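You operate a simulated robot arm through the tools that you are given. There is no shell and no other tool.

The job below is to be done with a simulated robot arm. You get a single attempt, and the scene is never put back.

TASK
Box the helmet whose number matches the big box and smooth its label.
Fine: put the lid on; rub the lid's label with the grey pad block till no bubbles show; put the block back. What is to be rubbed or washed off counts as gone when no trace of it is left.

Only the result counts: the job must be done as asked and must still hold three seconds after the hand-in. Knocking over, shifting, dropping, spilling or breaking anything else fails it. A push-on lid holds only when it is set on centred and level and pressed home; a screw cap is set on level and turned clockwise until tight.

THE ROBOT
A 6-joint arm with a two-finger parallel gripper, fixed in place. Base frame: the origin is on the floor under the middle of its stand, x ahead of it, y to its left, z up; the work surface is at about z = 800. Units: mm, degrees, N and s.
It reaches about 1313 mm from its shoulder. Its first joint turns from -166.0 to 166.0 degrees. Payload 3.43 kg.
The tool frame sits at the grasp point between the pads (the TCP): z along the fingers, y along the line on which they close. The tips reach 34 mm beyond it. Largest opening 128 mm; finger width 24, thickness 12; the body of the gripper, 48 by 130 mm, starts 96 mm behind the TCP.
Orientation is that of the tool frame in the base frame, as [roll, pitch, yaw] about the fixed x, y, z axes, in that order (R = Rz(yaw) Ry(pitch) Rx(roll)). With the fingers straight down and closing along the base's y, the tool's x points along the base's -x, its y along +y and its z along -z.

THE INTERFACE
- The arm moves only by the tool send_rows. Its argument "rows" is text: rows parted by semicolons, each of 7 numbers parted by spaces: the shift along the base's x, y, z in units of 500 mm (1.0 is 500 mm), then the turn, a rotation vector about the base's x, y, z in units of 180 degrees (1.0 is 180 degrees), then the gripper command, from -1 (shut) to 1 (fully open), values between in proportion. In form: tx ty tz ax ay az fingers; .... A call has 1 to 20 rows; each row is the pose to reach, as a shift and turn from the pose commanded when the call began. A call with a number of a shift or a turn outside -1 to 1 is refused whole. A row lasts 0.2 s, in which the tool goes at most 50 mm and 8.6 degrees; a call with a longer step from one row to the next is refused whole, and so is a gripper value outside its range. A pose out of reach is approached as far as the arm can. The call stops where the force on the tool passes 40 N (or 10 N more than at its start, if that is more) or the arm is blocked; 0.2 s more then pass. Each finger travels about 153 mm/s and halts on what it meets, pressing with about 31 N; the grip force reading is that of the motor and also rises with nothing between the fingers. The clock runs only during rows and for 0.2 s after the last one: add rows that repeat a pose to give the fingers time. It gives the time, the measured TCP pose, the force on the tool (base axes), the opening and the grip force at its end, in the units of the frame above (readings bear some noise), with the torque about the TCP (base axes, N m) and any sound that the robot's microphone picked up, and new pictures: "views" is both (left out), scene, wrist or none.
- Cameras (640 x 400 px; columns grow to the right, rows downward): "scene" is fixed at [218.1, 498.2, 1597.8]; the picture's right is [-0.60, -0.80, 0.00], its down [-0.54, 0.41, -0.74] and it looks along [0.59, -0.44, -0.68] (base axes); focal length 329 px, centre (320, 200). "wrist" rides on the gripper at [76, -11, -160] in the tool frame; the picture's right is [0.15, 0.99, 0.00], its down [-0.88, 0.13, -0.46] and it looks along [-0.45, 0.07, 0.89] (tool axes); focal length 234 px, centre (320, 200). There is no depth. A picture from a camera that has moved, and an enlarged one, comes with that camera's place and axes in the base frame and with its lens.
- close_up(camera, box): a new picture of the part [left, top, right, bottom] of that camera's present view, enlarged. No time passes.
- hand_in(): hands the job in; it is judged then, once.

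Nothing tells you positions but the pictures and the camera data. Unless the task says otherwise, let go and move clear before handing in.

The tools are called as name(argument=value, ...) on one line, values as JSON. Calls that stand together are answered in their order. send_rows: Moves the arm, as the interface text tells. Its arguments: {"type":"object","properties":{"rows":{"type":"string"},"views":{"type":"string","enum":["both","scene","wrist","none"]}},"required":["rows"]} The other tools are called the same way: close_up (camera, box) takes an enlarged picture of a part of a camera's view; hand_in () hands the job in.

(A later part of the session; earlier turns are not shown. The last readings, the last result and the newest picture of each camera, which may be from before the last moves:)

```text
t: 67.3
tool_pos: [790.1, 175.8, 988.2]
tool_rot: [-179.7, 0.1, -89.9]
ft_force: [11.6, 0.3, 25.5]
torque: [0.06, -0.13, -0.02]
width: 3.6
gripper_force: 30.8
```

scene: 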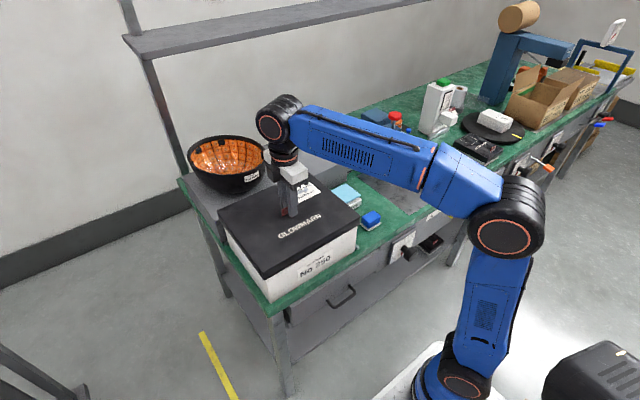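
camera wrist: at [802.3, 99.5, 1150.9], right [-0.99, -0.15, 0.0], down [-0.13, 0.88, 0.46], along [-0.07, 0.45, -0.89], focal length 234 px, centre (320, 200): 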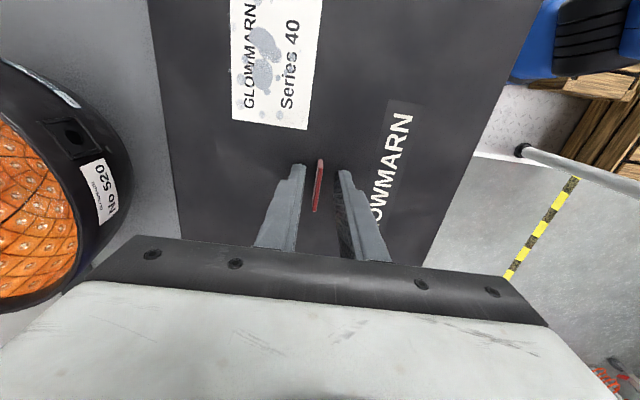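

Pressed at about 25 N. Now I'll release the fin and press with the fingertips, holding about 30–35 N for a while.

send_rows(rows="0 0 0.003 0 0 0 -1; 0 0 0.007 0 0 0 -0.8; 0 0 0.009 0 0 0 -0.6; 0 0 0.009 0 0 0 -0.6; 0 0 0.009 0 0 0 -0.6", views="none")

send_rows(rows="0 0 -0.003 0 0 0 -0.6; 0 0 -0.005 0 0 0 -0.6; 0 0 -0.007 0 0 0 -0.6; 0 0 -0.008 0 0 0 -0.6; 0 0 -0.009 0 0 0 -0.6; 0 0 -0.009 0 0 0 -0.6; 0 0 -0.009 0 0 0 -0.6", views="none")

```text
t: 68.5
tool_pos: [791.7, 176.5, 993.0]
tool_rot: [-179.9, 0.1, -90.1]
ft_force: [-0.4, 0.7, 0.5]
torque: [0.0, -0.03, 0.04]
width: 25.6
gripper_force: 0.0
```

```text
t: 70.2
tool_pos: [790.3, 175.5, 988.0]
tool_rot: [-179.9, 0.2, -90.0]
ft_force: [0.7, -2.6, 5.9]
torque: [-0.1, 0.09, 0.04]
width: 25.7
gripper_force: 0.1
```

The fingertips are on the lid at 6 N. Pressing further.

send_rows(rows="0 0 -0.001 0 0 0 -0.6; 0 0 -0.002 0 0 0 -0.6; 0 0 -0.003 0 0 0 -0.6; 0 0 -0.003 0 0 0 -0.6; 0 0 -0.003 0 0 0 -0.6; 0 0 -0.003 0 0 0 -0.6", views="none")

```text
t: 71.7
tool_pos: [789.9, 175.1, 987.1]
tool_rot: [-179.7, 0.2, -90.0]
ft_force: [0.6, -1.3, 9.5]
torque: [-0.11, 0.13, -0.02]
width: 25.1
gripper_force: 0.1
stopped in row 6: the force on the tool passed its limit at 41 N (the readings are from after the stop); the commanded pose is now the measured one
```

It took 41 N again with no further travel. One more gentle pull test on the fin will tell whether the lid is now held.

send_rows(rows="0 0 0.004 0 0 0 -0.6; 0 0 0.008 0 0 0 -0.8; 0 0 0.008 0 0 0 -1; 0 0 0.008 0 0 0 -1; 0 0 0.008 0 0 0 -1", views="none")

close_up(camera="scene", box=[335, 210, 375, 235])

send_rows(rows="0 0 0.001 0 0 0 -1; 0 0 0.002 0 0 0 -1; 0 0 0.003 0 0 0 -1; 0 0 0.004 0 0 0 -1; 0 0 0.004 0 0 0 -1", views="none")

close_up(camera="scene", box=[335, 210, 375, 235])

```text
t: 72.9
tool_pos: [791.5, 176.0, 990.6]
tool_rot: [-179.7, 0.1, -90.0]
ft_force: [0.3, 0.4, -0.4]
torque: [0.07, 0.06, 0.06]
width: 3.3
gripper_force: 30.8
```

```text
16.00 times, centred on (355, 222) of scene
camera zoom: at [218.1, 498.2, 1597.8], right [-0.6, -0.8, 0.0], down [-0.54, 0.41, -0.74], along [0.59, -0.44, -0.68], focal length 5264 px, centre (-240, -160)
```

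zoom: 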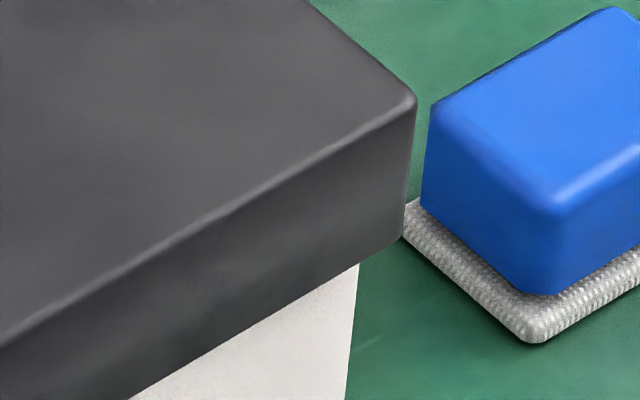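

```text
t: 74.1
tool_pos: [790.3, 175.9, 992.4]
tool_rot: [-179.7, 0.1, -90.0]
ft_force: [-0.7, 0.8, -0.3]
torque: [-0.02, -0.01, -0.01]
width: 3.3
gripper_force: 31.0
```

```text
16.00 times, centred on (355, 222) of scene
camera zoom: at [218.1, 498.2, 1597.8], right [-0.6, -0.8, 0.0], down [-0.54, 0.41, -0.74], along [0.59, -0.44, -0.68], focal length 5264 px, centre (-240, -160)
```

zoom: 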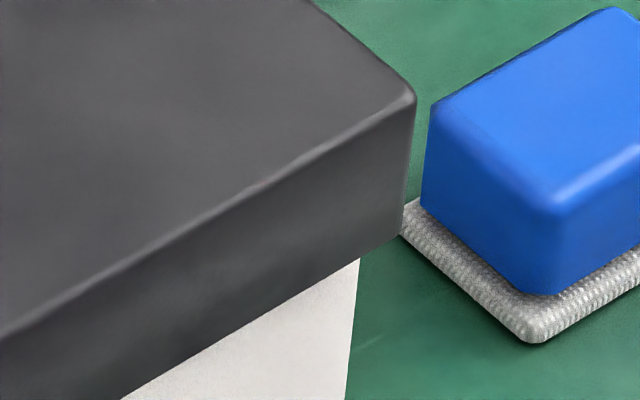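

The lid lifts freely by its own weight, so it simply rests on a hard stop; its geometry agrees with being fully home. I'll set it down again, centred, release and press once more.

send_rows(rows="0 0 -0.002 0 0 0 -1; 0 0 -0.004 0 0 0 -1; 0 0 -0.006 0 0 0 -1; 0 0 -0.007 0 0 0 -1; 0 0 -0.007 0 0 0 -1", views="none")

send_rows(rows="0 0 0.002 0 0 0 -1; 0 0 0.006 0 0 0 -0.8; 0 0 0.008 0 0 0 -0.6; 0 0 0.008 0 0 0 -0.6; 0 0 -0.001 0 0 0 -0.6; 0 0 -0.003 0 0 0 -0.6; 0 0 -0.005 0 0 0 -0.6; 0 0 -0.007 0 0 0 -0.6; 0 0 -0.008 0 0 0 -0.6; 0 0 -0.008 0 0 0 -0.6; 0 0 -0.008 0 0 0 -0.6", views="none")

```text
t: 75.3
tool_pos: [790.0, 175.0, 991.3]
tool_rot: [-179.6, 0.1, -90.0]
ft_force: [7.6, 2.4, 26.1]
torque: [0.07, -0.03, 0.05]
width: 3.4
gripper_force: 30.9
```

```text
t: 77.4
tool_pos: [790.8, 177.2, 987.8]
tool_rot: [-179.3, 0.3, -90.0]
ft_force: [1.0, 2.3, 11.3]
torque: [-0.05, 0.13, -0.06]
width: 24.7
gripper_force: 0.1
stopped in row 10: the force on the tool passed its limit at 42 N (the readings are from after the stop); the commanded pose is now the measured one
```

The lid took another 42 N press. Now I'll rise clear, straighten the small tool tilt and inspect the result.

send_rows(rows="0 0 0.02 -0.0017 0.0039 0 -0.6; 0 0 0.06 -0.0017 0.0039 0 -0.6; 0 0 0.12 -0.0017 0.0039 0 -0.5; 0 0 0.18 -0.0017 0.0039 0 -0.4; 0 0 0.24 -0.0017 0.0039 0 -0.3; 0 0 0.24 -0.0017 0.0039 0 -0.3", views="both")

close_up(camera="scene", box=[200, 120, 380, 310])

close_up(camera="scene", box=[285, 165, 345, 215])

close_up(camera="wrist", box=[200, 0, 440, 200])

```text
t: 78.8
tool_pos: [792.1, 175.9, 1107.9]
tool_rot: [179.7, -0.1, -90.0]
ft_force: [0.6, -0.3, -0.4]
torque: [-0.02, 0.0, -0.02]
width: 44.7
gripper_force: 0.0
camera wrist: at [803.3, 98.5, 1266.2], right [-0.99, -0.15, 0.0], down [-0.13, 0.88, 0.45], along [-0.07, 0.45, -0.89], focal length 234 px, centre (320, 200)
```

scene: 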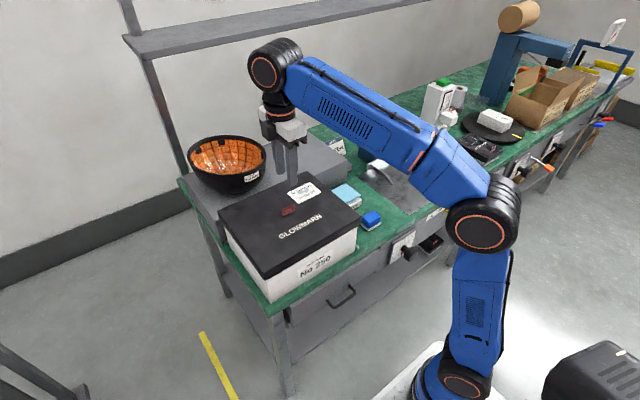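
wrist: 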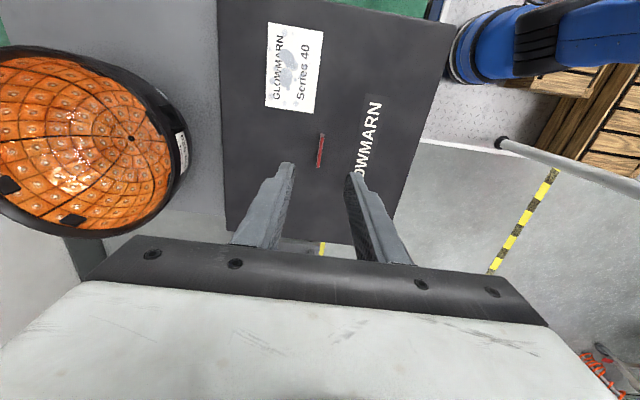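

```text
2.11 times, centred on (290, 215) of scene
camera zoom: at [218.1, 498.2, 1597.8], right [-0.6, -0.8, 0.0], down [-0.54, 0.41, -0.74], along [0.59, -0.44, -0.68], focal length 693 px, centre (383, 168)
```

zoom: 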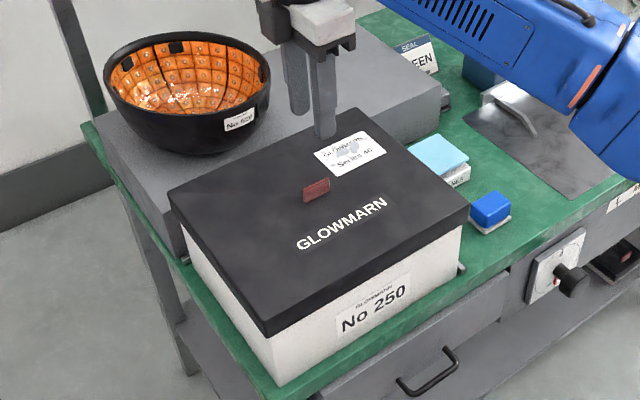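

```text
8.00 times, centred on (315, 190) of scene
camera zoom: at [218.1, 498.2, 1597.8], right [-0.6, -0.8, 0.0], down [-0.54, 0.41, -0.74], along [0.59, -0.44, -0.68], focal length 2632 px, centre (360, 280)
```

zoom: 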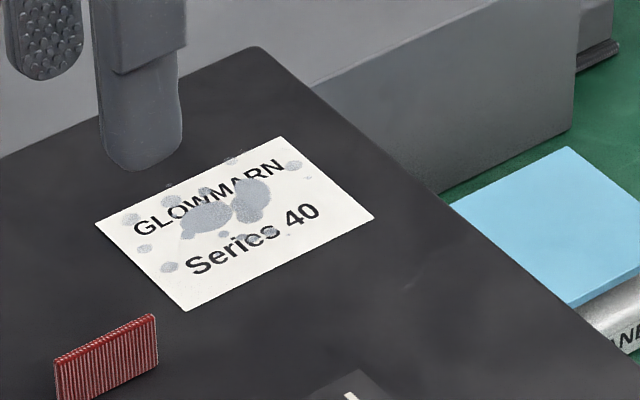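

```text
2.00 times, centred on (320, 100) of wrist
camera zoom: at [803.3, 98.5, 1266.2], right [-0.99, -0.15, 0.0], down [-0.13, 0.88, 0.45], along [-0.07, 0.45, -0.89], focal length 468 px, centre (320, 400)
```

zoom: 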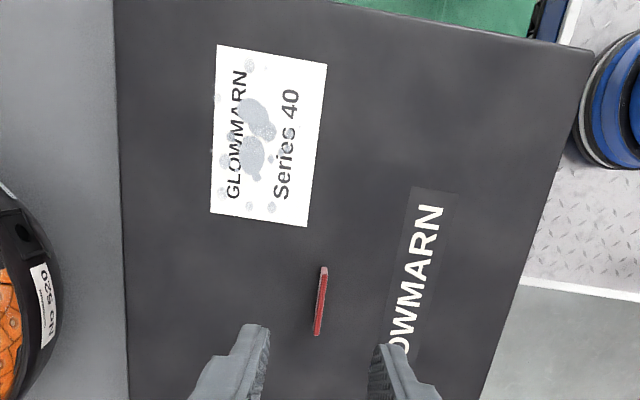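

The lid is on neatly, with the bubbly label at about x 806–866, y 51–137, z≈954. Next I'll go over the blue block with the grey pad near (717, −88) to measure it.

send_rows(rows="-0.015 -0.07 -0.01 0 0 0 -0.3; -0.036 -0.15 -0.02 0 0 0 -0.2; -0.06 -0.23 -0.03 0 0 0 -0.1; -0.084 -0.31 -0.05 0 0 0 0; -0.11 -0.39 -0.07 0 0 0 0.1; -0.13 -0.46 -0.09 0 0 0 0.2; -0.15 -0.53 -0.116 0 0 0 0.25; -0.15 -0.53 -0.116 0 0 0 0.25", views="both")

close_up(camera="wrist", box=[250, 80, 410, 240])

close_up(camera="scene", box=[345, 195, 395, 240])

```text
t: 80.6
tool_pos: [715.8, -88.7, 1049.6]
tool_rot: [179.8, -0.1, -90.0]
ft_force: [-0.3, -0.7, -1.2]
torque: [-0.01, 0.0, 0.0]
width: 80.1
gripper_force: 0.0
camera wrist: at [727.9, -166.1, 1207.9], right [-0.99, -0.15, 0.0], down [-0.13, 0.88, 0.46], along [-0.07, 0.45, -0.89], focal length 234 px, centre (320, 200)
```

scene: 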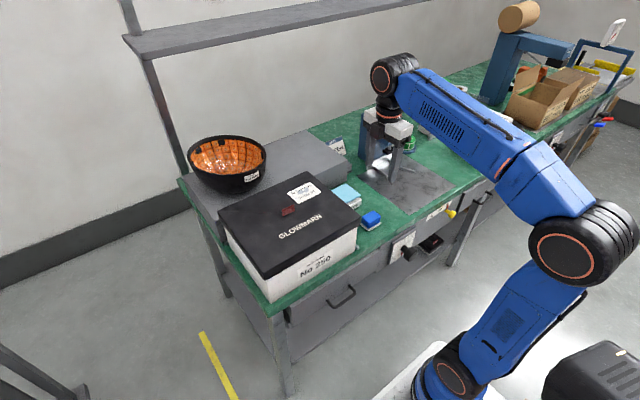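
wrist: 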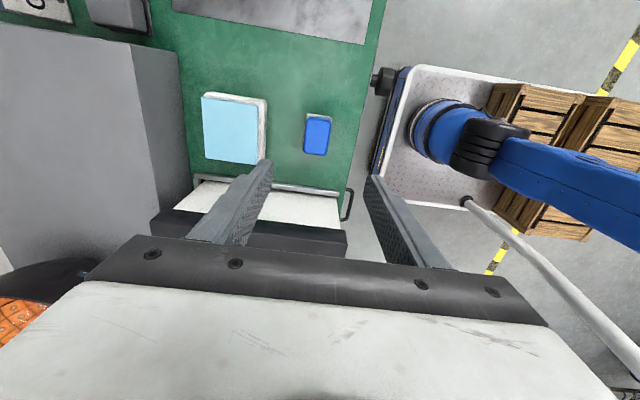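

```text
2.50 times, centred on (330, 160) of wrist
camera zoom: at [727.9, -166.1, 1207.9], right [-0.99, -0.15, 0.0], down [-0.13, 0.88, 0.46], along [-0.07, 0.45, -0.89], focal length 585 px, centre (295, 300)
```

zoom: 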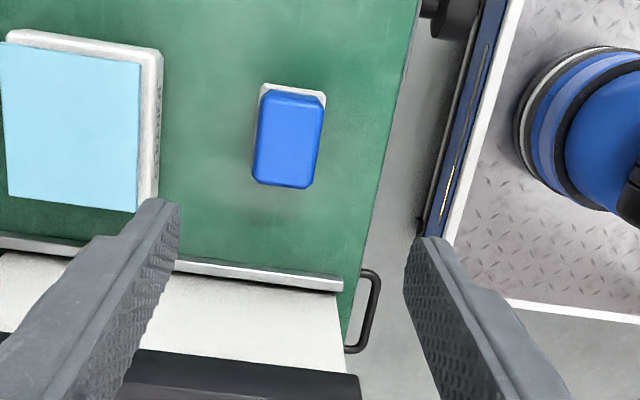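

```text
8.89 times, centred on (370, 218) of scene
camera zoom: at [218.1, 498.2, 1597.8], right [-0.6, -0.8, 0.0], down [-0.54, 0.41, -0.74], along [0.59, -0.44, -0.68], focal length 2924 px, centre (-124, 44)
```

zoom: 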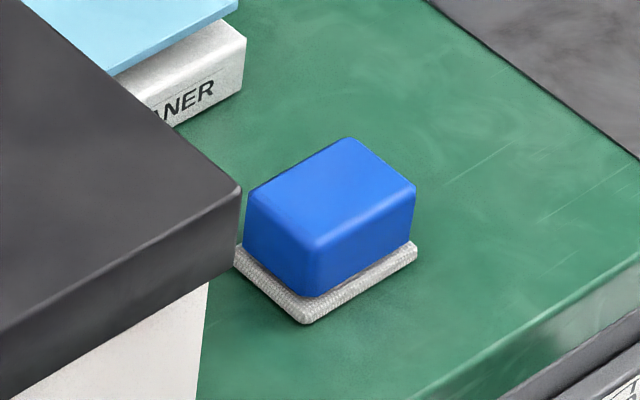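

The block's blue body is about 37×54 mm, centred near (720, −90), aligned with the axes, with a pad of about 41×60 mm under it. I'll descend over it with the fingers closing along x.

send_rows(rows="0.008 -0.003 -0.08 0 0 0 0.1; 0.008 -0.003 -0.16 0 0 0 0; 0.008 -0.003 -0.24 0 0 0 0; 0.008 -0.003 -0.3 0 0 0 0; 0.008 -0.003 -0.3 0 0 0 0", views="both")

close_up(camera="wrist", box=[220, 80, 420, 260])

```text
t: 81.8
tool_pos: [719.9, -91.8, 899.4]
tool_rot: [179.8, -0.2, -90.0]
ft_force: [0.0, -1.0, 0.5]
torque: [-0.01, 0.05, -0.01]
width: 64.1
gripper_force: 0.0
camera wrist: at [731.2, -167.6, 1058.9], right [-0.99, -0.15, 0.0], down [-0.13, 0.88, 0.46], along [-0.07, 0.45, -0.89], focal length 234 px, centre (320, 200)
```

scene: 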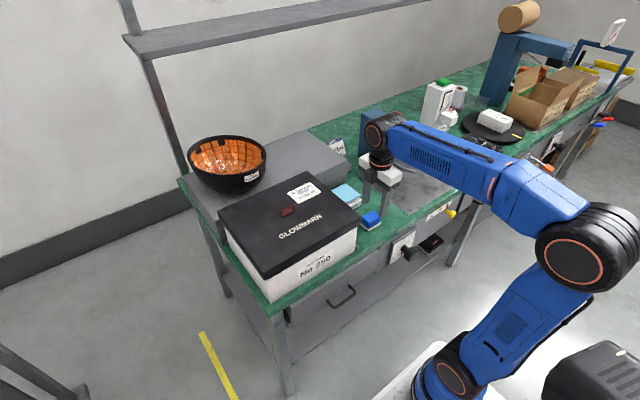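
wrist: 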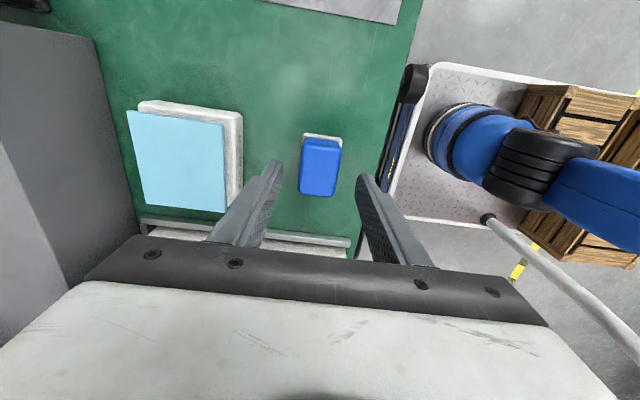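

```text
2.22 times, centred on (320, 170) of wrist
camera zoom: at [731.2, -167.6, 1058.9], right [-0.99, -0.15, 0.0], down [-0.13, 0.88, 0.46], along [-0.07, 0.45, -0.89], focal length 520 px, centre (320, 267)
```

zoom: 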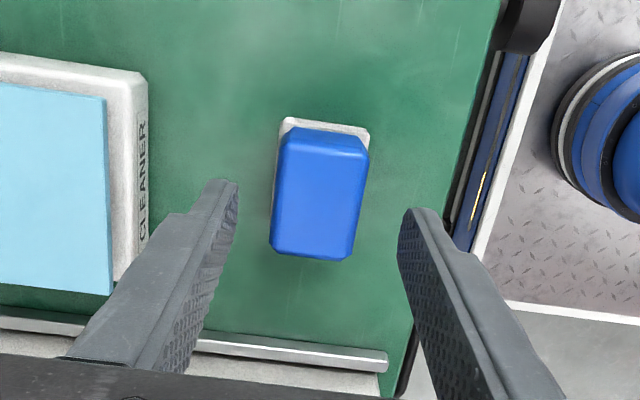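

The block is centred between the fingers in x. I'll descend so the tips stop about 12 mm above the table, beside the blue body and above the pad.

send_rows(rows="0 0.004 -0.04 0 0 0 0; 0 0.004 -0.075 0 0 0 0; 0 0.004 -0.095 0 0 0 0; 0 0.004 -0.106 0 0 0 0; 0 0.004 -0.106 0 0 0 0", views="both")

close_up(camera="wrist", box=[220, 80, 420, 260])

close_up(camera="scene", box=[345, 190, 395, 240])

```text
t: 83.0
tool_pos: [720.3, -87.7, 847.1]
tool_rot: [179.7, -0.1, -90.0]
ft_force: [1.0, -0.8, 0.3]
torque: [-0.01, -0.01, -0.01]
width: 64.2
gripper_force: 0.0
camera wrist: at [731.0, -165.2, 1006.7], right [-0.99, -0.15, 0.0], down [-0.13, 0.88, 0.46], along [-0.07, 0.45, -0.89], focal length 234 px, centre (320, 200)
```

scene: 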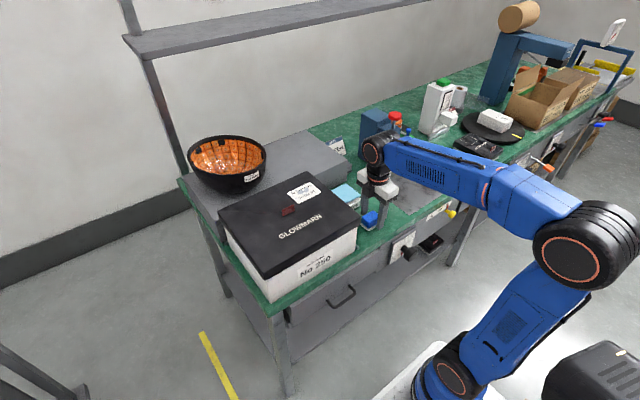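
wrist: 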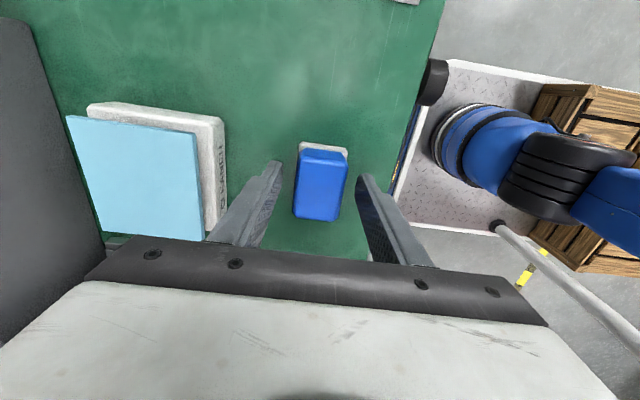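

```text
2.22 times, centred on (320, 170) of wrist
camera zoom: at [731.0, -165.2, 1006.7], right [-0.99, -0.15, 0.0], down [-0.13, 0.88, 0.46], along [-0.07, 0.45, -0.89], focal length 520 px, centre (320, 267)
```

zoom: 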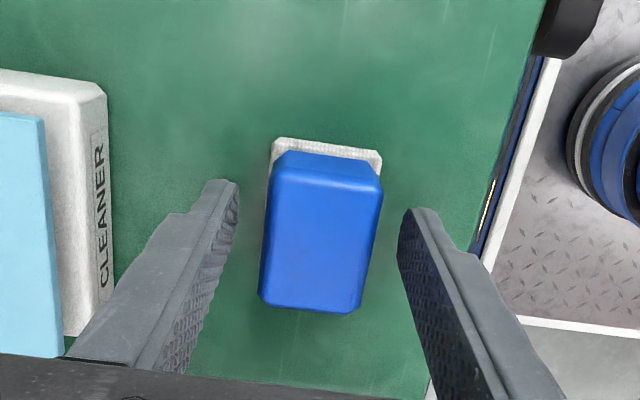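

```text
8.00 times, centred on (370, 215) of scene
camera zoom: at [218.1, 498.2, 1597.8], right [-0.6, -0.8, 0.0], down [-0.54, 0.41, -0.74], along [0.59, -0.44, -0.68], focal length 2632 px, centre (-80, 80)
```

zoom: 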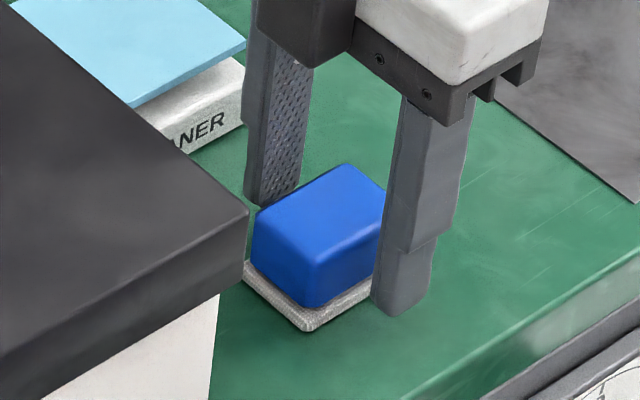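

The fingers straddle the blue body at the right height. Closing on the block.

send_rows(rows="0 0 0 0 0 0 -0.25; 0 0 0 0 0 0 -0.38; 0 0 0 0 0 0 -0.6; 0 0 0 0 0 0 -1; 0 0 0 0 0 0 -1", views="wrist")

close_up(camera="scene", box=[345, 190, 395, 240])

```text
t: 84.2
tool_pos: [720.6, -87.7, 847.3]
tool_rot: [179.7, -0.1, -90.0]
ft_force: [0.7, -0.1, 0.4]
torque: [0.01, -0.03, 0.01]
width: 39.1
gripper_force: 31.1
camera wrist: at [730.9, -165.2, 1006.8], right [-0.99, -0.15, 0.0], down [-0.13, 0.88, 0.46], along [-0.07, 0.45, -0.89], focal length 234 px, centre (320, 200)
```

wrist: 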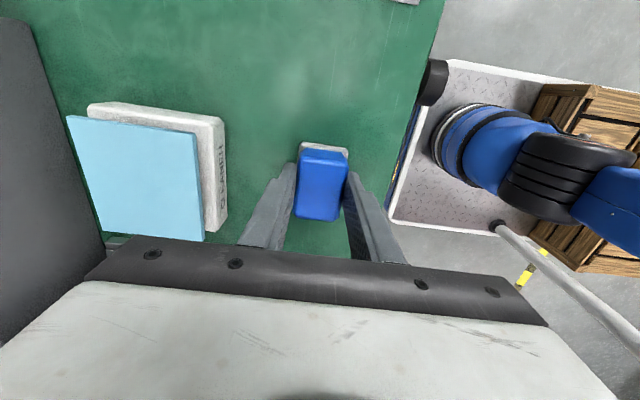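

```text
8.00 times, centred on (370, 215) of scene
camera zoom: at [218.1, 498.2, 1597.8], right [-0.6, -0.8, 0.0], down [-0.54, 0.41, -0.74], along [0.59, -0.44, -0.68], focal length 2632 px, centre (-80, 80)
```

zoom: 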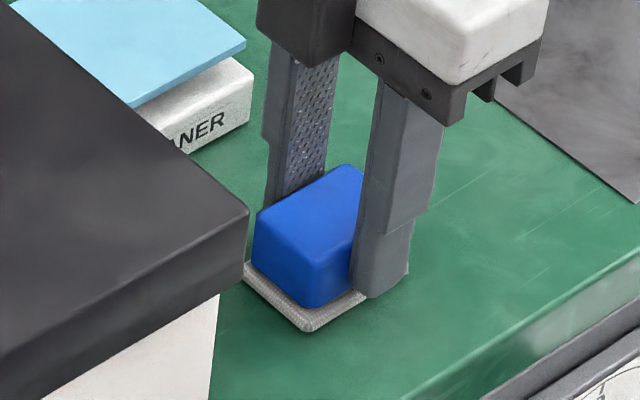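

Block gripped (39 mm wide). I'll lift it straight up and carry it over the label.

send_rows(rows="0 0 0.03 0 0 0 -1; 0 0 0.1 0 0 0 -1; 0 0 0.18 0 0 0 -1; 0 0 0.26 0 0 0 -1; 0 0 0.34 0 0 0 -1; 0 0 0.39 0 0 0 -1; 0.04 0.06 0.39 0 0 0 -1; 0.08 0.125 0.39 0 0 0 -1; 0.12 0.19 0.39 0 0 0 -1; 0.16 0.255 0.39 0 0 0 -1; 0.2 0.315 0.39 0 0 0 -1; 0.232 0.364 0.39 0 0 0 -1; 0.232 0.364 0.39 0 0 0 -1", views="both")

close_up(camera="scene", box=[265, 140, 365, 220])

close_up(camera="wrist", box=[220, 60, 420, 260])

```text
t: 87.0
tool_pos: [836.8, 94.2, 1043.1]
tool_rot: [179.8, -0.1, -89.9]
ft_force: [-0.4, 0.0, -1.5]
torque: [-0.02, 0.0, -0.04]
width: 38.9
gripper_force: 31.0
camera wrist: at [846.8, 16.5, 1201.4], right [-0.99, -0.15, 0.0], down [-0.13, 0.88, 0.46], along [-0.07, 0.45, -0.89], focal length 234 px, centre (320, 200)
```

scene: 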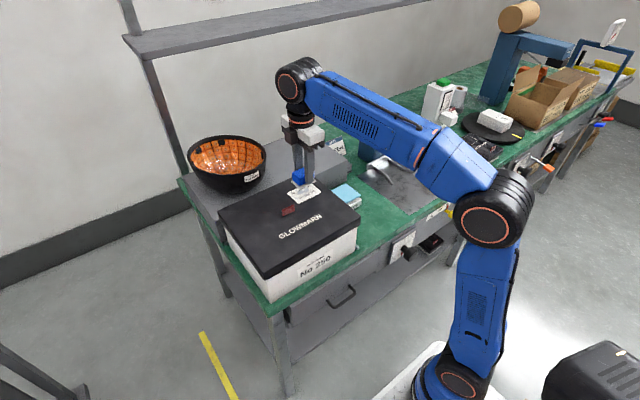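
wrist: 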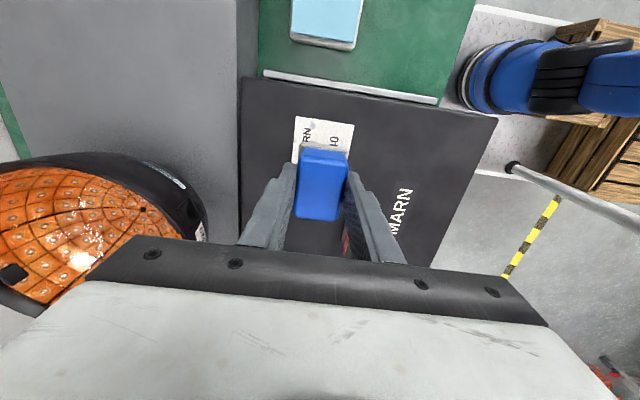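

```text
5.00 times, centred on (315, 180) of scene
camera zoom: at [218.1, 498.2, 1597.8], right [-0.6, -0.8, 0.0], down [-0.54, 0.41, -0.74], along [0.59, -0.44, -0.68], focal length 1645 px, centre (345, 300)
```

zoom: 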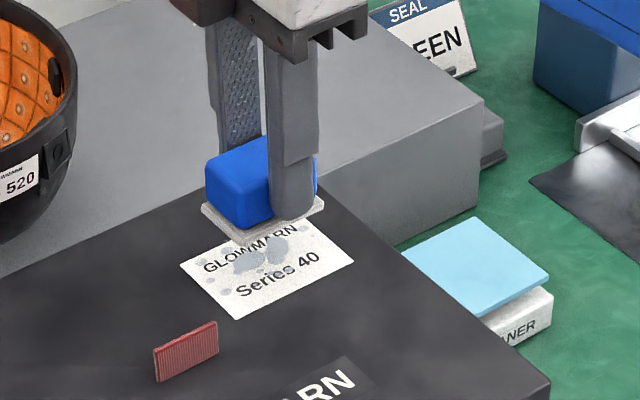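

```text
2.00 times, centred on (320, 160) of wrist
camera zoom: at [846.8, 16.5, 1201.4], right [-0.99, -0.15, 0.0], down [-0.13, 0.88, 0.46], along [-0.07, 0.45, -0.89], focal length 468 px, centre (320, 280)
```

zoom: 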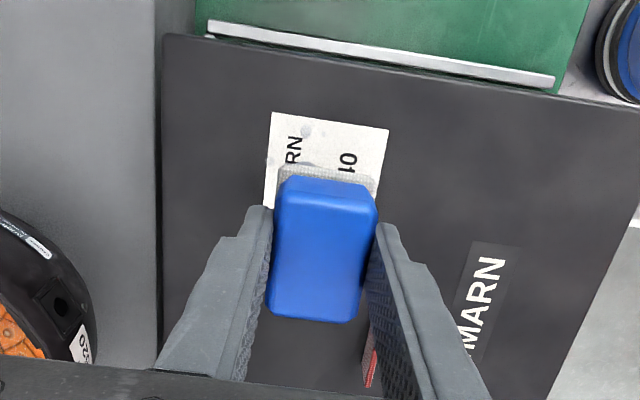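

The block is over the label. I'll lower to just above the lid, then creep to contact.

send_rows(rows="0 0 -0.03 0 0 0 -1; 0 0 -0.055 0 0 0 -1; 0 0 -0.072 0 0 0 -1; 0 0 -0.076 0 0 0 -1; 0 0 -0.076 0 0 0 -1", views="none")

close_up(camera="scene", box=[265, 150, 365, 230])

```text
t: 88.2
tool_pos: [836.4, 92.2, 1003.0]
tool_rot: [179.8, -0.1, -90.0]
ft_force: [-0.3, 0.6, -1.1]
torque: [-0.02, 0.01, -0.01]
width: 38.6
gripper_force: 31.1
```

```text
5.00 times, centred on (315, 190) of scene
camera zoom: at [218.1, 498.2, 1597.8], right [-0.6, -0.8, 0.0], down [-0.54, 0.41, -0.74], along [0.59, -0.44, -0.68], focal length 1645 px, centre (345, 250)
```

zoom: 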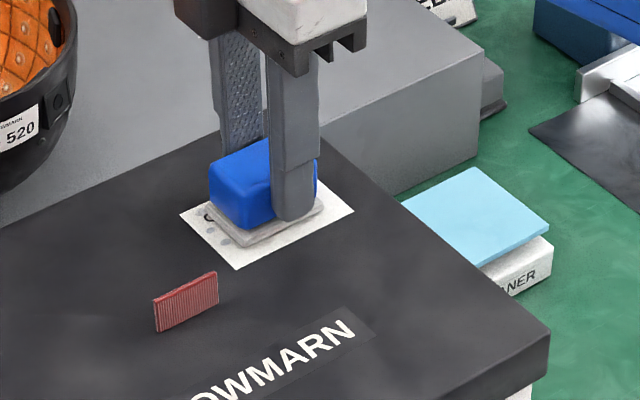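

The pad is just above the label. Creeping down to light contact.

send_rows(rows="0 0 -0.002 0 0 0 -1; 0 0 -0.004 0 0 0 -1; 0 0 -0.004 0 0 0 -1", views="none")

send_rows(rows="0 0 -0.001 0 0 0 -1; 0 0 -0.002 0 0 0 -1; 0 0 -0.002 0 0 0 -1", views="none")

```text
t: 89.0
tool_pos: [835.6, 93.4, 1001.7]
tool_rot: [179.9, -0.1, -90.0]
ft_force: [1.1, 0.4, 2.1]
torque: [0.04, -0.1, 0.01]
width: 38.9
gripper_force: 31.2
```

```text
t: 89.8
tool_pos: [835.0, 93.2, 1001.6]
tool_rot: [180.0, -0.1, -89.9]
ft_force: [4.4, -4.0, 17.6]
torque: [-0.13, -0.27, -0.04]
width: 39.0
gripper_force: 31.2
```

About 18 N now; I'll ease up half a millimetre and start rubbing slowly over the label in a raster.

send_rows(rows="0 0 0.001 0 0 0 -1; 0 0.01 0.001 0 0 0 -1; 0 0.02 0.001 0 0 0 -1; 0 0.01 0.001 0 0 0 -1; 0 0 0.001 0 0 0 -1; 0 -0.01 0.001 0 0 0 -1; 0 -0.02 0.001 0 0 0 -1; 0 -0.01 0.001 0 0 0 -1; 0 0 0.001 0 0 0 -1", views="none")

close_up(camera="scene", box=[265, 150, 365, 230])

```text
t: 91.8
tool_pos: [836.6, 92.5, 1000.6]
tool_rot: [179.9, -0.1, -90.0]
ft_force: [0.2, -7.2, 19.4]
torque: [-0.26, -0.1, -0.09]
width: 39.1
gripper_force: 31.1
```

```text
5.00 times, centred on (315, 190) of scene
camera zoom: at [218.1, 498.2, 1597.8], right [-0.6, -0.8, 0.0], down [-0.54, 0.41, -0.74], along [0.59, -0.44, -0.68], focal length 1645 px, centre (345, 250)
```

zoom: 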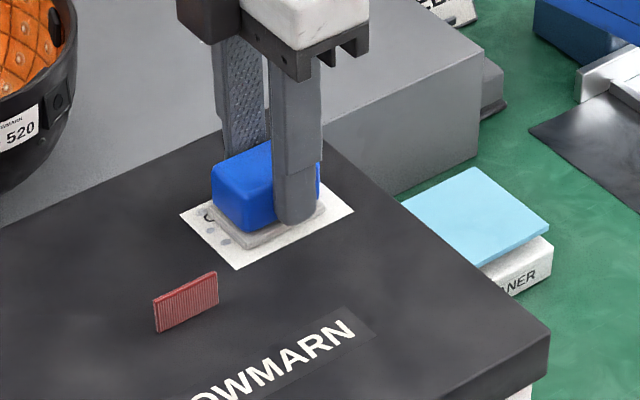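

Rubbing works with about 19 N and 7 N friction; nothing has shifted. I'll continue with a wider raster at slightly lower force.

send_rows(rows="0.01 0 0.0006 0 0 0 -1; 0.022 0 0.0006 0 0 0 -1; 0.032 0 0.0006 0 0 0 -1; 0.032 0.014 0.0006 0 0 0 -1; 0.032 0.028 0.0006 0 0 0 -1; 0.032 0.04 0.0006 0 0 0 -1; 0.032 0.025 0.0006 0 0 0 -1; 0.032 0.01 0.0006 0 0 0 -1; 0.032 -0.005 0.0006 0 0 0 -1; 0.032 -0.02 0.0006 0 0 0 -1; 0.032 -0.04 0.0006 0 0 0 -1; 0.016 -0.04 0.0006 0 0 0 -1; 0 -0.04 0.0006 0 0 0 -1; 0 -0.024 0.0006 0 0 0 -1; 0 -0.008 0.0006 0 0 0 -1; 0 0.008 0.0006 0 0 0 -1; 0 0.024 0.0006 0 0 0 -1; 0 0.04 0.0006 0 0 0 -1", views="none")

close_up(camera="scene", box=[265, 150, 365, 230])

```text
t: 95.6
tool_pos: [835.4, 113.5, 1001.3]
tool_rot: [179.9, 0.0, -90.0]
ft_force: [0.3, 0.5, -0.9]
torque: [-0.02, -0.04, 0.02]
width: 39.1
gripper_force: 31.0
```

```text
5.00 times, centred on (315, 190) of scene
camera zoom: at [218.1, 498.2, 1597.8], right [-0.6, -0.8, 0.0], down [-0.54, 0.41, -0.74], along [0.59, -0.44, -0.68], focal length 1645 px, centre (345, 250)
```

zoom: 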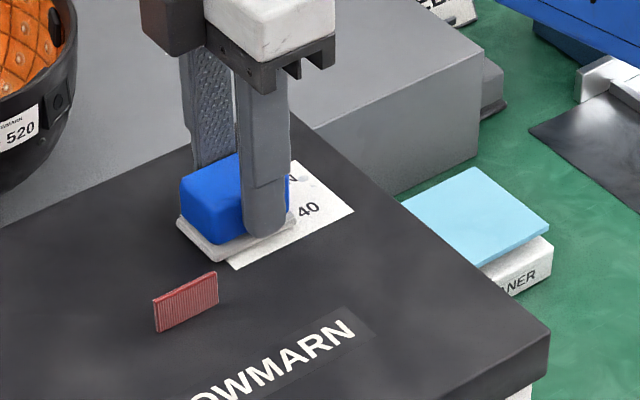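

Contact was lost slightly at the end. The centre looks cleaner; I'll lower again until I feel about 10 N.

send_rows(rows="0 0 -0.001 0 0 0 -1; 0 0 -0.001 0 0 0 -1", views="none")

send_rows(rows="0 0 -0.001 0 0 0 -1; 0 0 -0.001 0 0 0 -1", views="none")

```text
t: 96.2
tool_pos: [837.9, 114.1, 1000.3]
tool_rot: [179.9, 0.0, -90.0]
ft_force: [0.1, 0.3, 0.0]
torque: [-0.01, 0.0, -0.01]
width: 38.8
gripper_force: 31.4
```

```text
t: 96.8
tool_pos: [836.0, 114.1, 1000.8]
tool_rot: [179.8, 0.0, -90.0]
ft_force: [0.3, -0.4, 0.2]
torque: [0.05, 0.03, 0.02]
width: 39.1
gripper_force: 31.0
```

Barely touching. Lowering a little more.

send_rows(rows="0 0 -0.001 0 0 0 -1; 0 0 -0.001 0 0 0 -1", views="none")

send_rows(rows="0 0 -0.001 0 0 0 -1; 0 0 -0.001 0 0 0 -1", views="none")

```text
t: 97.4
tool_pos: [835.8, 112.9, 1000.5]
tool_rot: [179.8, -0.1, -90.0]
ft_force: [1.9, 0.5, 7.0]
torque: [0.07, -0.21, -0.01]
width: 39.2
gripper_force: 30.7
```

```text
t: 98.0
tool_pos: [835.5, 112.7, 999.5]
tool_rot: [180.0, -0.2, -89.9]
ft_force: [4.7, 1.5, 20.2]
torque: [0.06, -0.27, -0.03]
width: 38.7
gripper_force: 30.8
```

About 20 N here. I'll back off slightly and rub this end with short strokes, then read the force.

send_rows(rows="0 0 0.0005 0 0 0 -1; -0.012 0 0.0005 0 0 0 -1; -0.024 0 0.0005 0 0 0 -1; -0.034 0 0.0005 0 0 0 -1; -0.034 -0.016 0.0005 0 0 0 -1; -0.034 -0.032 0.0005 0 0 0 -1; -0.034 -0.016 0.0005 0 0 0 -1; -0.034 0 0.0005 0 0 0 -1; -0.02 0 0.0005 0 0 0 -1; -0.006 0 0.0005 0 0 0 -1; 0.008 0 0.0005 0 0 0 -1; 0.022 0 0.0005 0 0 0 -1; 0.034 0 0.0005 0 0 0 -1; 0.034 -0.016 0.0005 0 0 0 -1; 0.034 -0.032 0.0005 0 0 0 -1", views="none")

close_up(camera="scene", box=[265, 150, 365, 230])

```text
t: 101.2
tool_pos: [852.8, 97.3, 999.5]
tool_rot: [179.7, -0.2, -90.0]
ft_force: [-0.6, 0.4, -0.9]
torque: [0.02, 0.01, -0.01]
width: 38.9
gripper_force: 31.0
```

```text
5.00 times, centred on (315, 190) of scene
camera zoom: at [218.1, 498.2, 1597.8], right [-0.6, -0.8, 0.0], down [-0.54, 0.41, -0.74], along [0.59, -0.44, -0.68], focal length 1645 px, centre (345, 250)
```

zoom: 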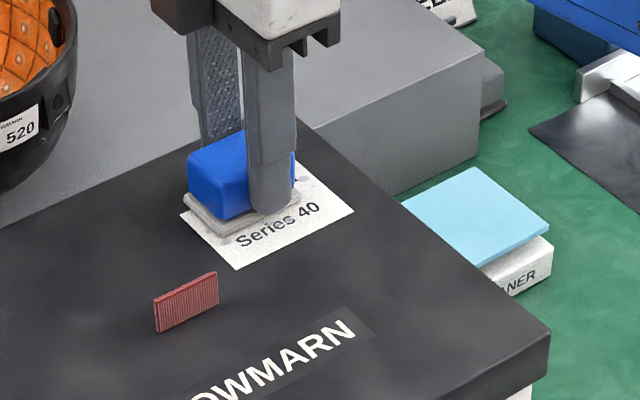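

The contact keeps lightening, meaning the block creeps slightly in the grip. I'll lift to see what bubbles remain.

send_rows(rows="0 0 0.03 0 0 0 -1; 0 0 0.09 0 0 0 -1; 0 0 0.15 0 0 0 -1; 0 0 0.15 0 0 0 -1", views="both")

close_up(camera="scene", box=[285, 170, 345, 215])

close_up(camera="scene", box=[265, 130, 365, 210])

close_up(camera="wrist", box=[220, 60, 420, 260])

```text
t: 102.2
tool_pos: [853.1, 96.8, 1072.2]
tool_rot: [179.7, -0.1, -90.0]
ft_force: [-0.1, 0.5, -0.6]
torque: [0.0, 0.02, 0.0]
width: 39.0
gripper_force: 30.6
camera wrist: at [864.4, 21.0, 1232.6], right [-0.99, -0.15, 0.0], down [-0.13, 0.88, 0.46], along [-0.07, 0.45, -0.89], focal length 234 px, centre (320, 200)
```

scene: 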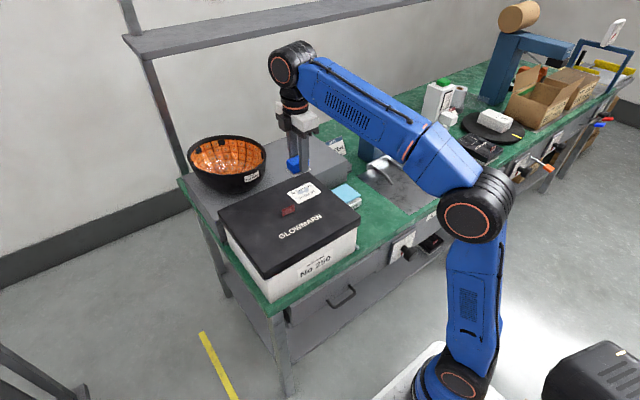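
wrist: 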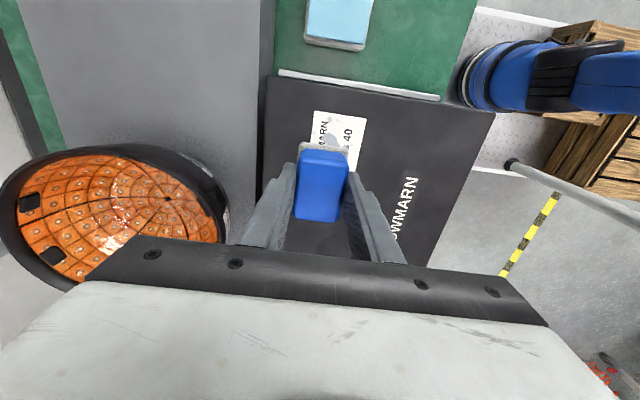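

```text
8.89 times, centred on (315, 192) of scene
camera zoom: at [218.1, 498.2, 1597.8], right [-0.6, -0.8, 0.0], down [-0.54, 0.41, -0.74], along [0.59, -0.44, -0.68], focal length 2924 px, centre (364, 267)
```

zoom: 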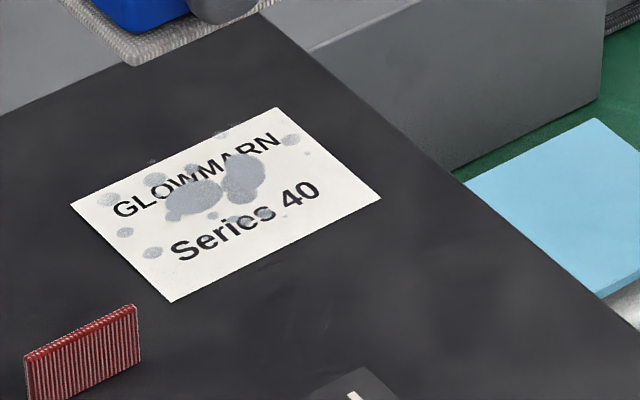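

```text
5.00 times, centred on (315, 170) of scene
camera zoom: at [218.1, 498.2, 1597.8], right [-0.6, -0.8, 0.0], down [-0.54, 0.41, -0.74], along [0.59, -0.44, -0.68], focal length 1645 px, centre (345, 350)
```

zoom: 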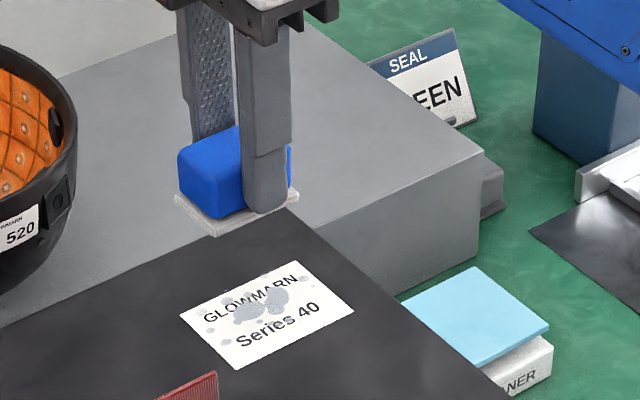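

```text
2.00 times, centred on (320, 160) of wrist
camera zoom: at [864.4, 21.0, 1232.6], right [-0.99, -0.15, 0.0], down [-0.13, 0.88, 0.46], along [-0.07, 0.45, -0.89], focal length 468 px, centre (320, 280)
```

zoom: 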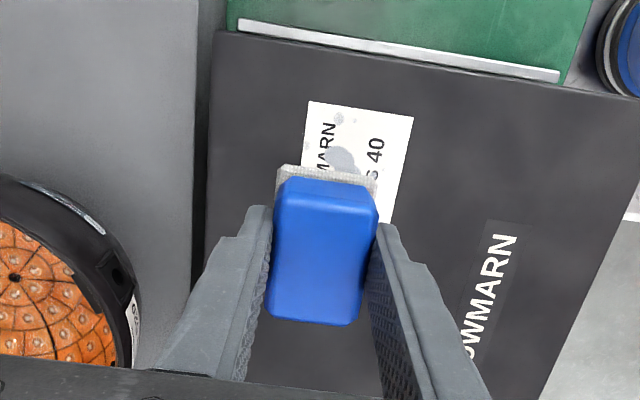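

All the bubbles still show, so contact was too light or too brief. I'll zoom closer to see whether any have faded at all.

close_up(camera="scene", box=[290, 178, 332, 204])

```text
15.24 times, centred on (311, 191) of scene
camera zoom: at [218.1, 498.2, 1597.8], right [-0.6, -0.8, 0.0], down [-0.54, 0.41, -0.74], along [0.59, -0.44, -0.68], focal length 5013 px, centre (457, 337)
```

zoom: 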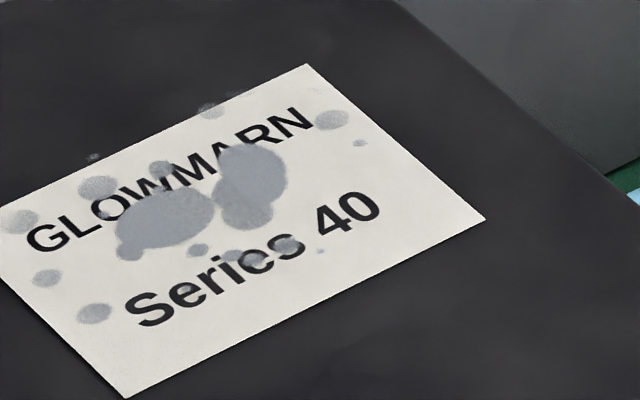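

The bubbles look unchanged, and the torque shows the pad was bearing mostly on its +x edge. I'll go back down with a slight tilt correction and rub longer with steadier pressure.

send_rows(rows="-0.01 -0.002 -0.05 0 -0.0011 0 -1; -0.024 -0.004 -0.1 0 -0.0022 0 -1; -0.034 -0.006 -0.138 0 -0.0022 0 -1; -0.034 -0.006 -0.142 0 -0.0022 0 -1; -0.034 -0.006 -0.144 0 -0.0022 0 -1; -0.034 -0.006 -0.144 0 -0.0022 0 -1", views="none")

send_rows(rows="0 0 -0.001 0 0 0 -1; 0 0 -0.001 0 0 0 -1", views="none")

send_rows(rows="0 0 -0.001 0 0 0 -1; 0 0 -0.001 0 0 0 -1", views="none")

```text
t: 103.6
tool_pos: [835.2, 94.5, 1001.2]
tool_rot: [-179.8, -0.1, -90.0]
ft_force: [-0.1, 0.5, -0.8]
torque: [0.02, 0.0, 0.02]
width: 39.2
gripper_force: 31.2
```

```text
t: 104.2
tool_pos: [835.5, 94.7, 1001.1]
tool_rot: [-179.7, 0.0, -90.0]
ft_force: [-0.1, 0.1, -0.6]
torque: [0.0, 0.01, 0.01]
width: 39.1
gripper_force: 30.7
```

```text
t: 104.8
tool_pos: [835.1, 94.5, 1000.9]
tool_rot: [-179.7, 0.0, -90.0]
ft_force: [-0.4, 0.2, -0.9]
torque: [0.01, 0.01, 0.02]
width: 39.0
gripper_force: 30.8
```

Not touching yet. Creeping down further.

send_rows(rows="0 0 -0.001 0 0 0 -1; 0 0 -0.001 0 0 0 -1", views="none")

send_rows(rows="0 0 -0.001 0 0 0 -1; 0 0 -0.001 0 0 0 -1", views="none")

send_rows(rows="0 0 -0.001 0 0 0 -1; 0 0 -0.001 0 0 0 -1", views="none")

```text
t: 105.4
tool_pos: [835.7, 96.7, 1000.2]
tool_rot: [-179.9, -0.2, -90.1]
ft_force: [0.0, 0.2, -1.4]
torque: [-0.02, 0.0, -0.02]
width: 38.9
gripper_force: 31.1
```

```text
t: 106.0
tool_pos: [835.9, 94.0, 1000.9]
tool_rot: [-179.8, 0.0, -90.0]
ft_force: [-0.6, 0.5, -0.4]
torque: [-0.02, 0.04, 0.0]
width: 38.9
gripper_force: 30.8
```

```text
t: 106.6
tool_pos: [836.8, 94.9, 999.8]
tool_rot: [-179.8, 0.0, -90.0]
ft_force: [-0.6, 0.0, -0.8]
torque: [0.0, -0.02, -0.03]
width: 39.3
gripper_force: 30.7
```

Still free. Continuing.

send_rows(rows="0 0 -0.001 0 0 0 -1; 0 0 -0.001 0 0 0 -1", views="none")

send_rows(rows="0 0 -0.001 0 0 0 -1; 0 0 -0.001 0 0 0 -1", views="none")

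send_rows(rows="0 0 -0.001 0 0 0 -1; 0 0 -0.001 0 0 0 -1", views="none")

```text
t: 107.2
tool_pos: [837.7, 93.8, 999.8]
tool_rot: [-179.8, -0.1, -90.0]
ft_force: [-1.2, 0.1, -0.8]
torque: [0.01, -0.01, -0.01]
width: 38.8
gripper_force: 31.1
```

```text
t: 107.8
tool_pos: [836.0, 94.2, 998.6]
tool_rot: [-179.8, -0.1, -90.0]
ft_force: [1.0, -1.3, 5.4]
torque: [-0.05, 0.03, 0.01]
width: 39.3
gripper_force: 31.0
```

```text
t: 108.4
tool_pos: [836.5, 93.9, 999.1]
tool_rot: [-179.7, -0.1, -90.0]
ft_force: [3.6, -2.0, 15.5]
torque: [-0.1, 0.08, -0.01]
width: 38.7
gripper_force: 30.8
```

Now 15 N with the pressure well centred. Rubbing in the y direction with repeated strokes.

send_rows(rows="0 0.012 0 0 0 0 -1; 0 0.024 0 0 0 0 -1; 0 0.036 0 0 0 0 -1; 0 0.024 0 0 0 0 -1; 0 0.012 0 0 0 0 -1; 0 0 0 0 0 0 -1; 0 -0.012 0 0 0 0 -1; 0 -0.024 0 0 0 0 -1; 0 -0.036 0 0 0 0 -1; 0 -0.024 0 0 0 0 -1; 0 -0.012 0 0 0 0 -1; 0 0 0 0 0 0 -1", views="none")

close_up(camera="scene", box=[280, 170, 342, 210])

```text
t: 111.0
tool_pos: [835.1, 94.0, 998.0]
tool_rot: [-179.8, 0.0, -90.1]
ft_force: [0.1, -7.1, 20.9]
torque: [-0.32, 0.14, 0.06]
width: 38.9
gripper_force: 30.8
```

```text
10.00 times, centred on (311, 190) of scene
camera zoom: at [218.1, 498.2, 1597.8], right [-0.6, -0.8, 0.0], down [-0.54, 0.41, -0.74], along [0.59, -0.44, -0.68], focal length 3290 px, centre (410, 300)
```

zoom: 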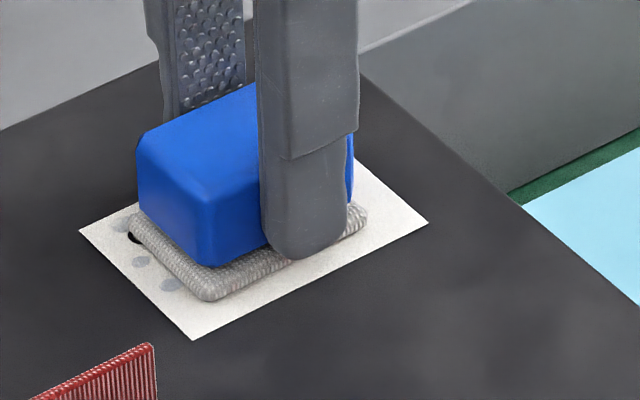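

The pressure held at about 20 N. I'll keep going with strokes at offset x positions.

send_rows(rows="-0.01 0 0.0002 0 0 0 -1; -0.022 0 0.0002 0 0 0 -1; -0.03 0.012 0.0002 0 0 0 -1; -0.03 0.024 0.0002 0 0 0 -1; -0.03 0.038 0.0002 0 0 0 -1; -0.03 0.024 0.0002 0 0 0 -1; -0.03 0.012 0.0002 0 0 0 -1; -0.03 0 0.0002 0 0 0 -1; -0.03 -0.014 0.0002 0 0 0 -1; -0.03 -0.028 0.0002 0 0 0 -1; -0.03 -0.04 0.0002 0 0 0 -1; -0.016 -0.04 0.0002 0 0 0 -1; 0 -0.04 0.0002 0 0 0 -1; 0 -0.026 0.0002 0 0 0 -1; 0 -0.012 0.0002 0 0 0 -1; 0 0.002 0.0002 0 0 0 -1; 0 0.016 0.0002 0 0 0 -1; 0 0.03 0.0002 0 0 0 -1; 0 0.04 0.0002 0 0 0 -1", views="none")

close_up(camera="scene", box=[280, 170, 342, 210])

```text
t: 115.0
tool_pos: [835.4, 115.8, 998.6]
tool_rot: [-179.8, -0.1, -90.0]
ft_force: [0.1, 0.3, -0.6]
torque: [-0.03, 0.0, -0.01]
width: 38.8
gripper_force: 31.1
```

```text
10.00 times, centred on (311, 190) of scene
camera zoom: at [218.1, 498.2, 1597.8], right [-0.6, -0.8, 0.0], down [-0.54, 0.41, -0.74], along [0.59, -0.44, -0.68], focal length 3290 px, centre (410, 300)
```

zoom: 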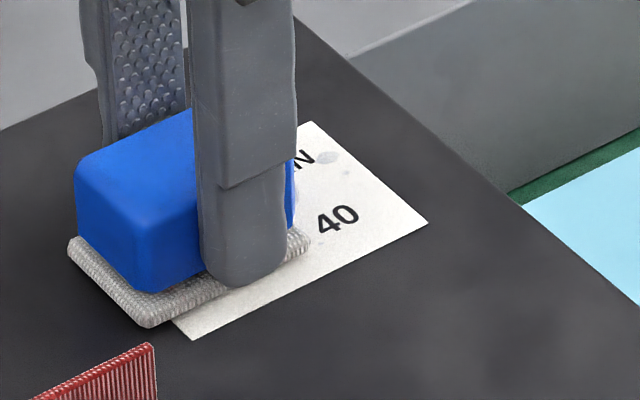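

Contact fades as I move to +y, consistent with the block creeping up in the fingers. I'll lift briefly to see whether this rubbing had any effect.

send_rows(rows="0 0 0.03 0 0 0 -1; 0 0 0.09 0 0 0 -1; 0 0 0.15 0 0 0 -1; 0 0 0.15 0 0 0 -1", views="none")

close_up(camera="scene", box=[290, 178, 332, 204])

close_up(camera="scene", box=[265, 130, 365, 210])

```text
t: 116.0
tool_pos: [834.3, 113.5, 1071.8]
tool_rot: [-179.7, -0.2, -90.0]
ft_force: [0.5, -0.4, -0.6]
torque: [-0.01, 0.02, 0.0]
width: 39.1
gripper_force: 30.6
```

```text
15.24 times, centred on (311, 191) of scene
camera zoom: at [218.1, 498.2, 1597.8], right [-0.6, -0.8, 0.0], down [-0.54, 0.41, -0.74], along [0.59, -0.44, -0.68], focal length 5013 px, centre (457, 337)
```

zoom: 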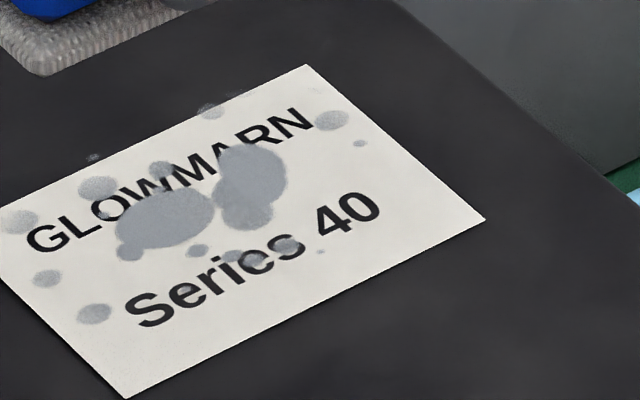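

```text
5.00 times, centred on (315, 170) of scene
camera zoom: at [218.1, 498.2, 1597.8], right [-0.6, -0.8, 0.0], down [-0.54, 0.41, -0.74], along [0.59, -0.44, -0.68], focal length 1645 px, centre (345, 350)
```

zoom: 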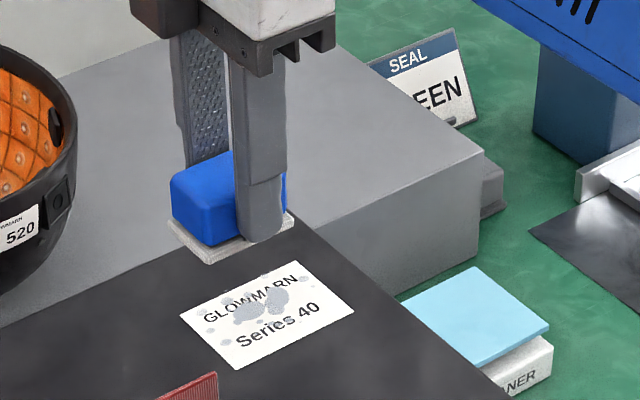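

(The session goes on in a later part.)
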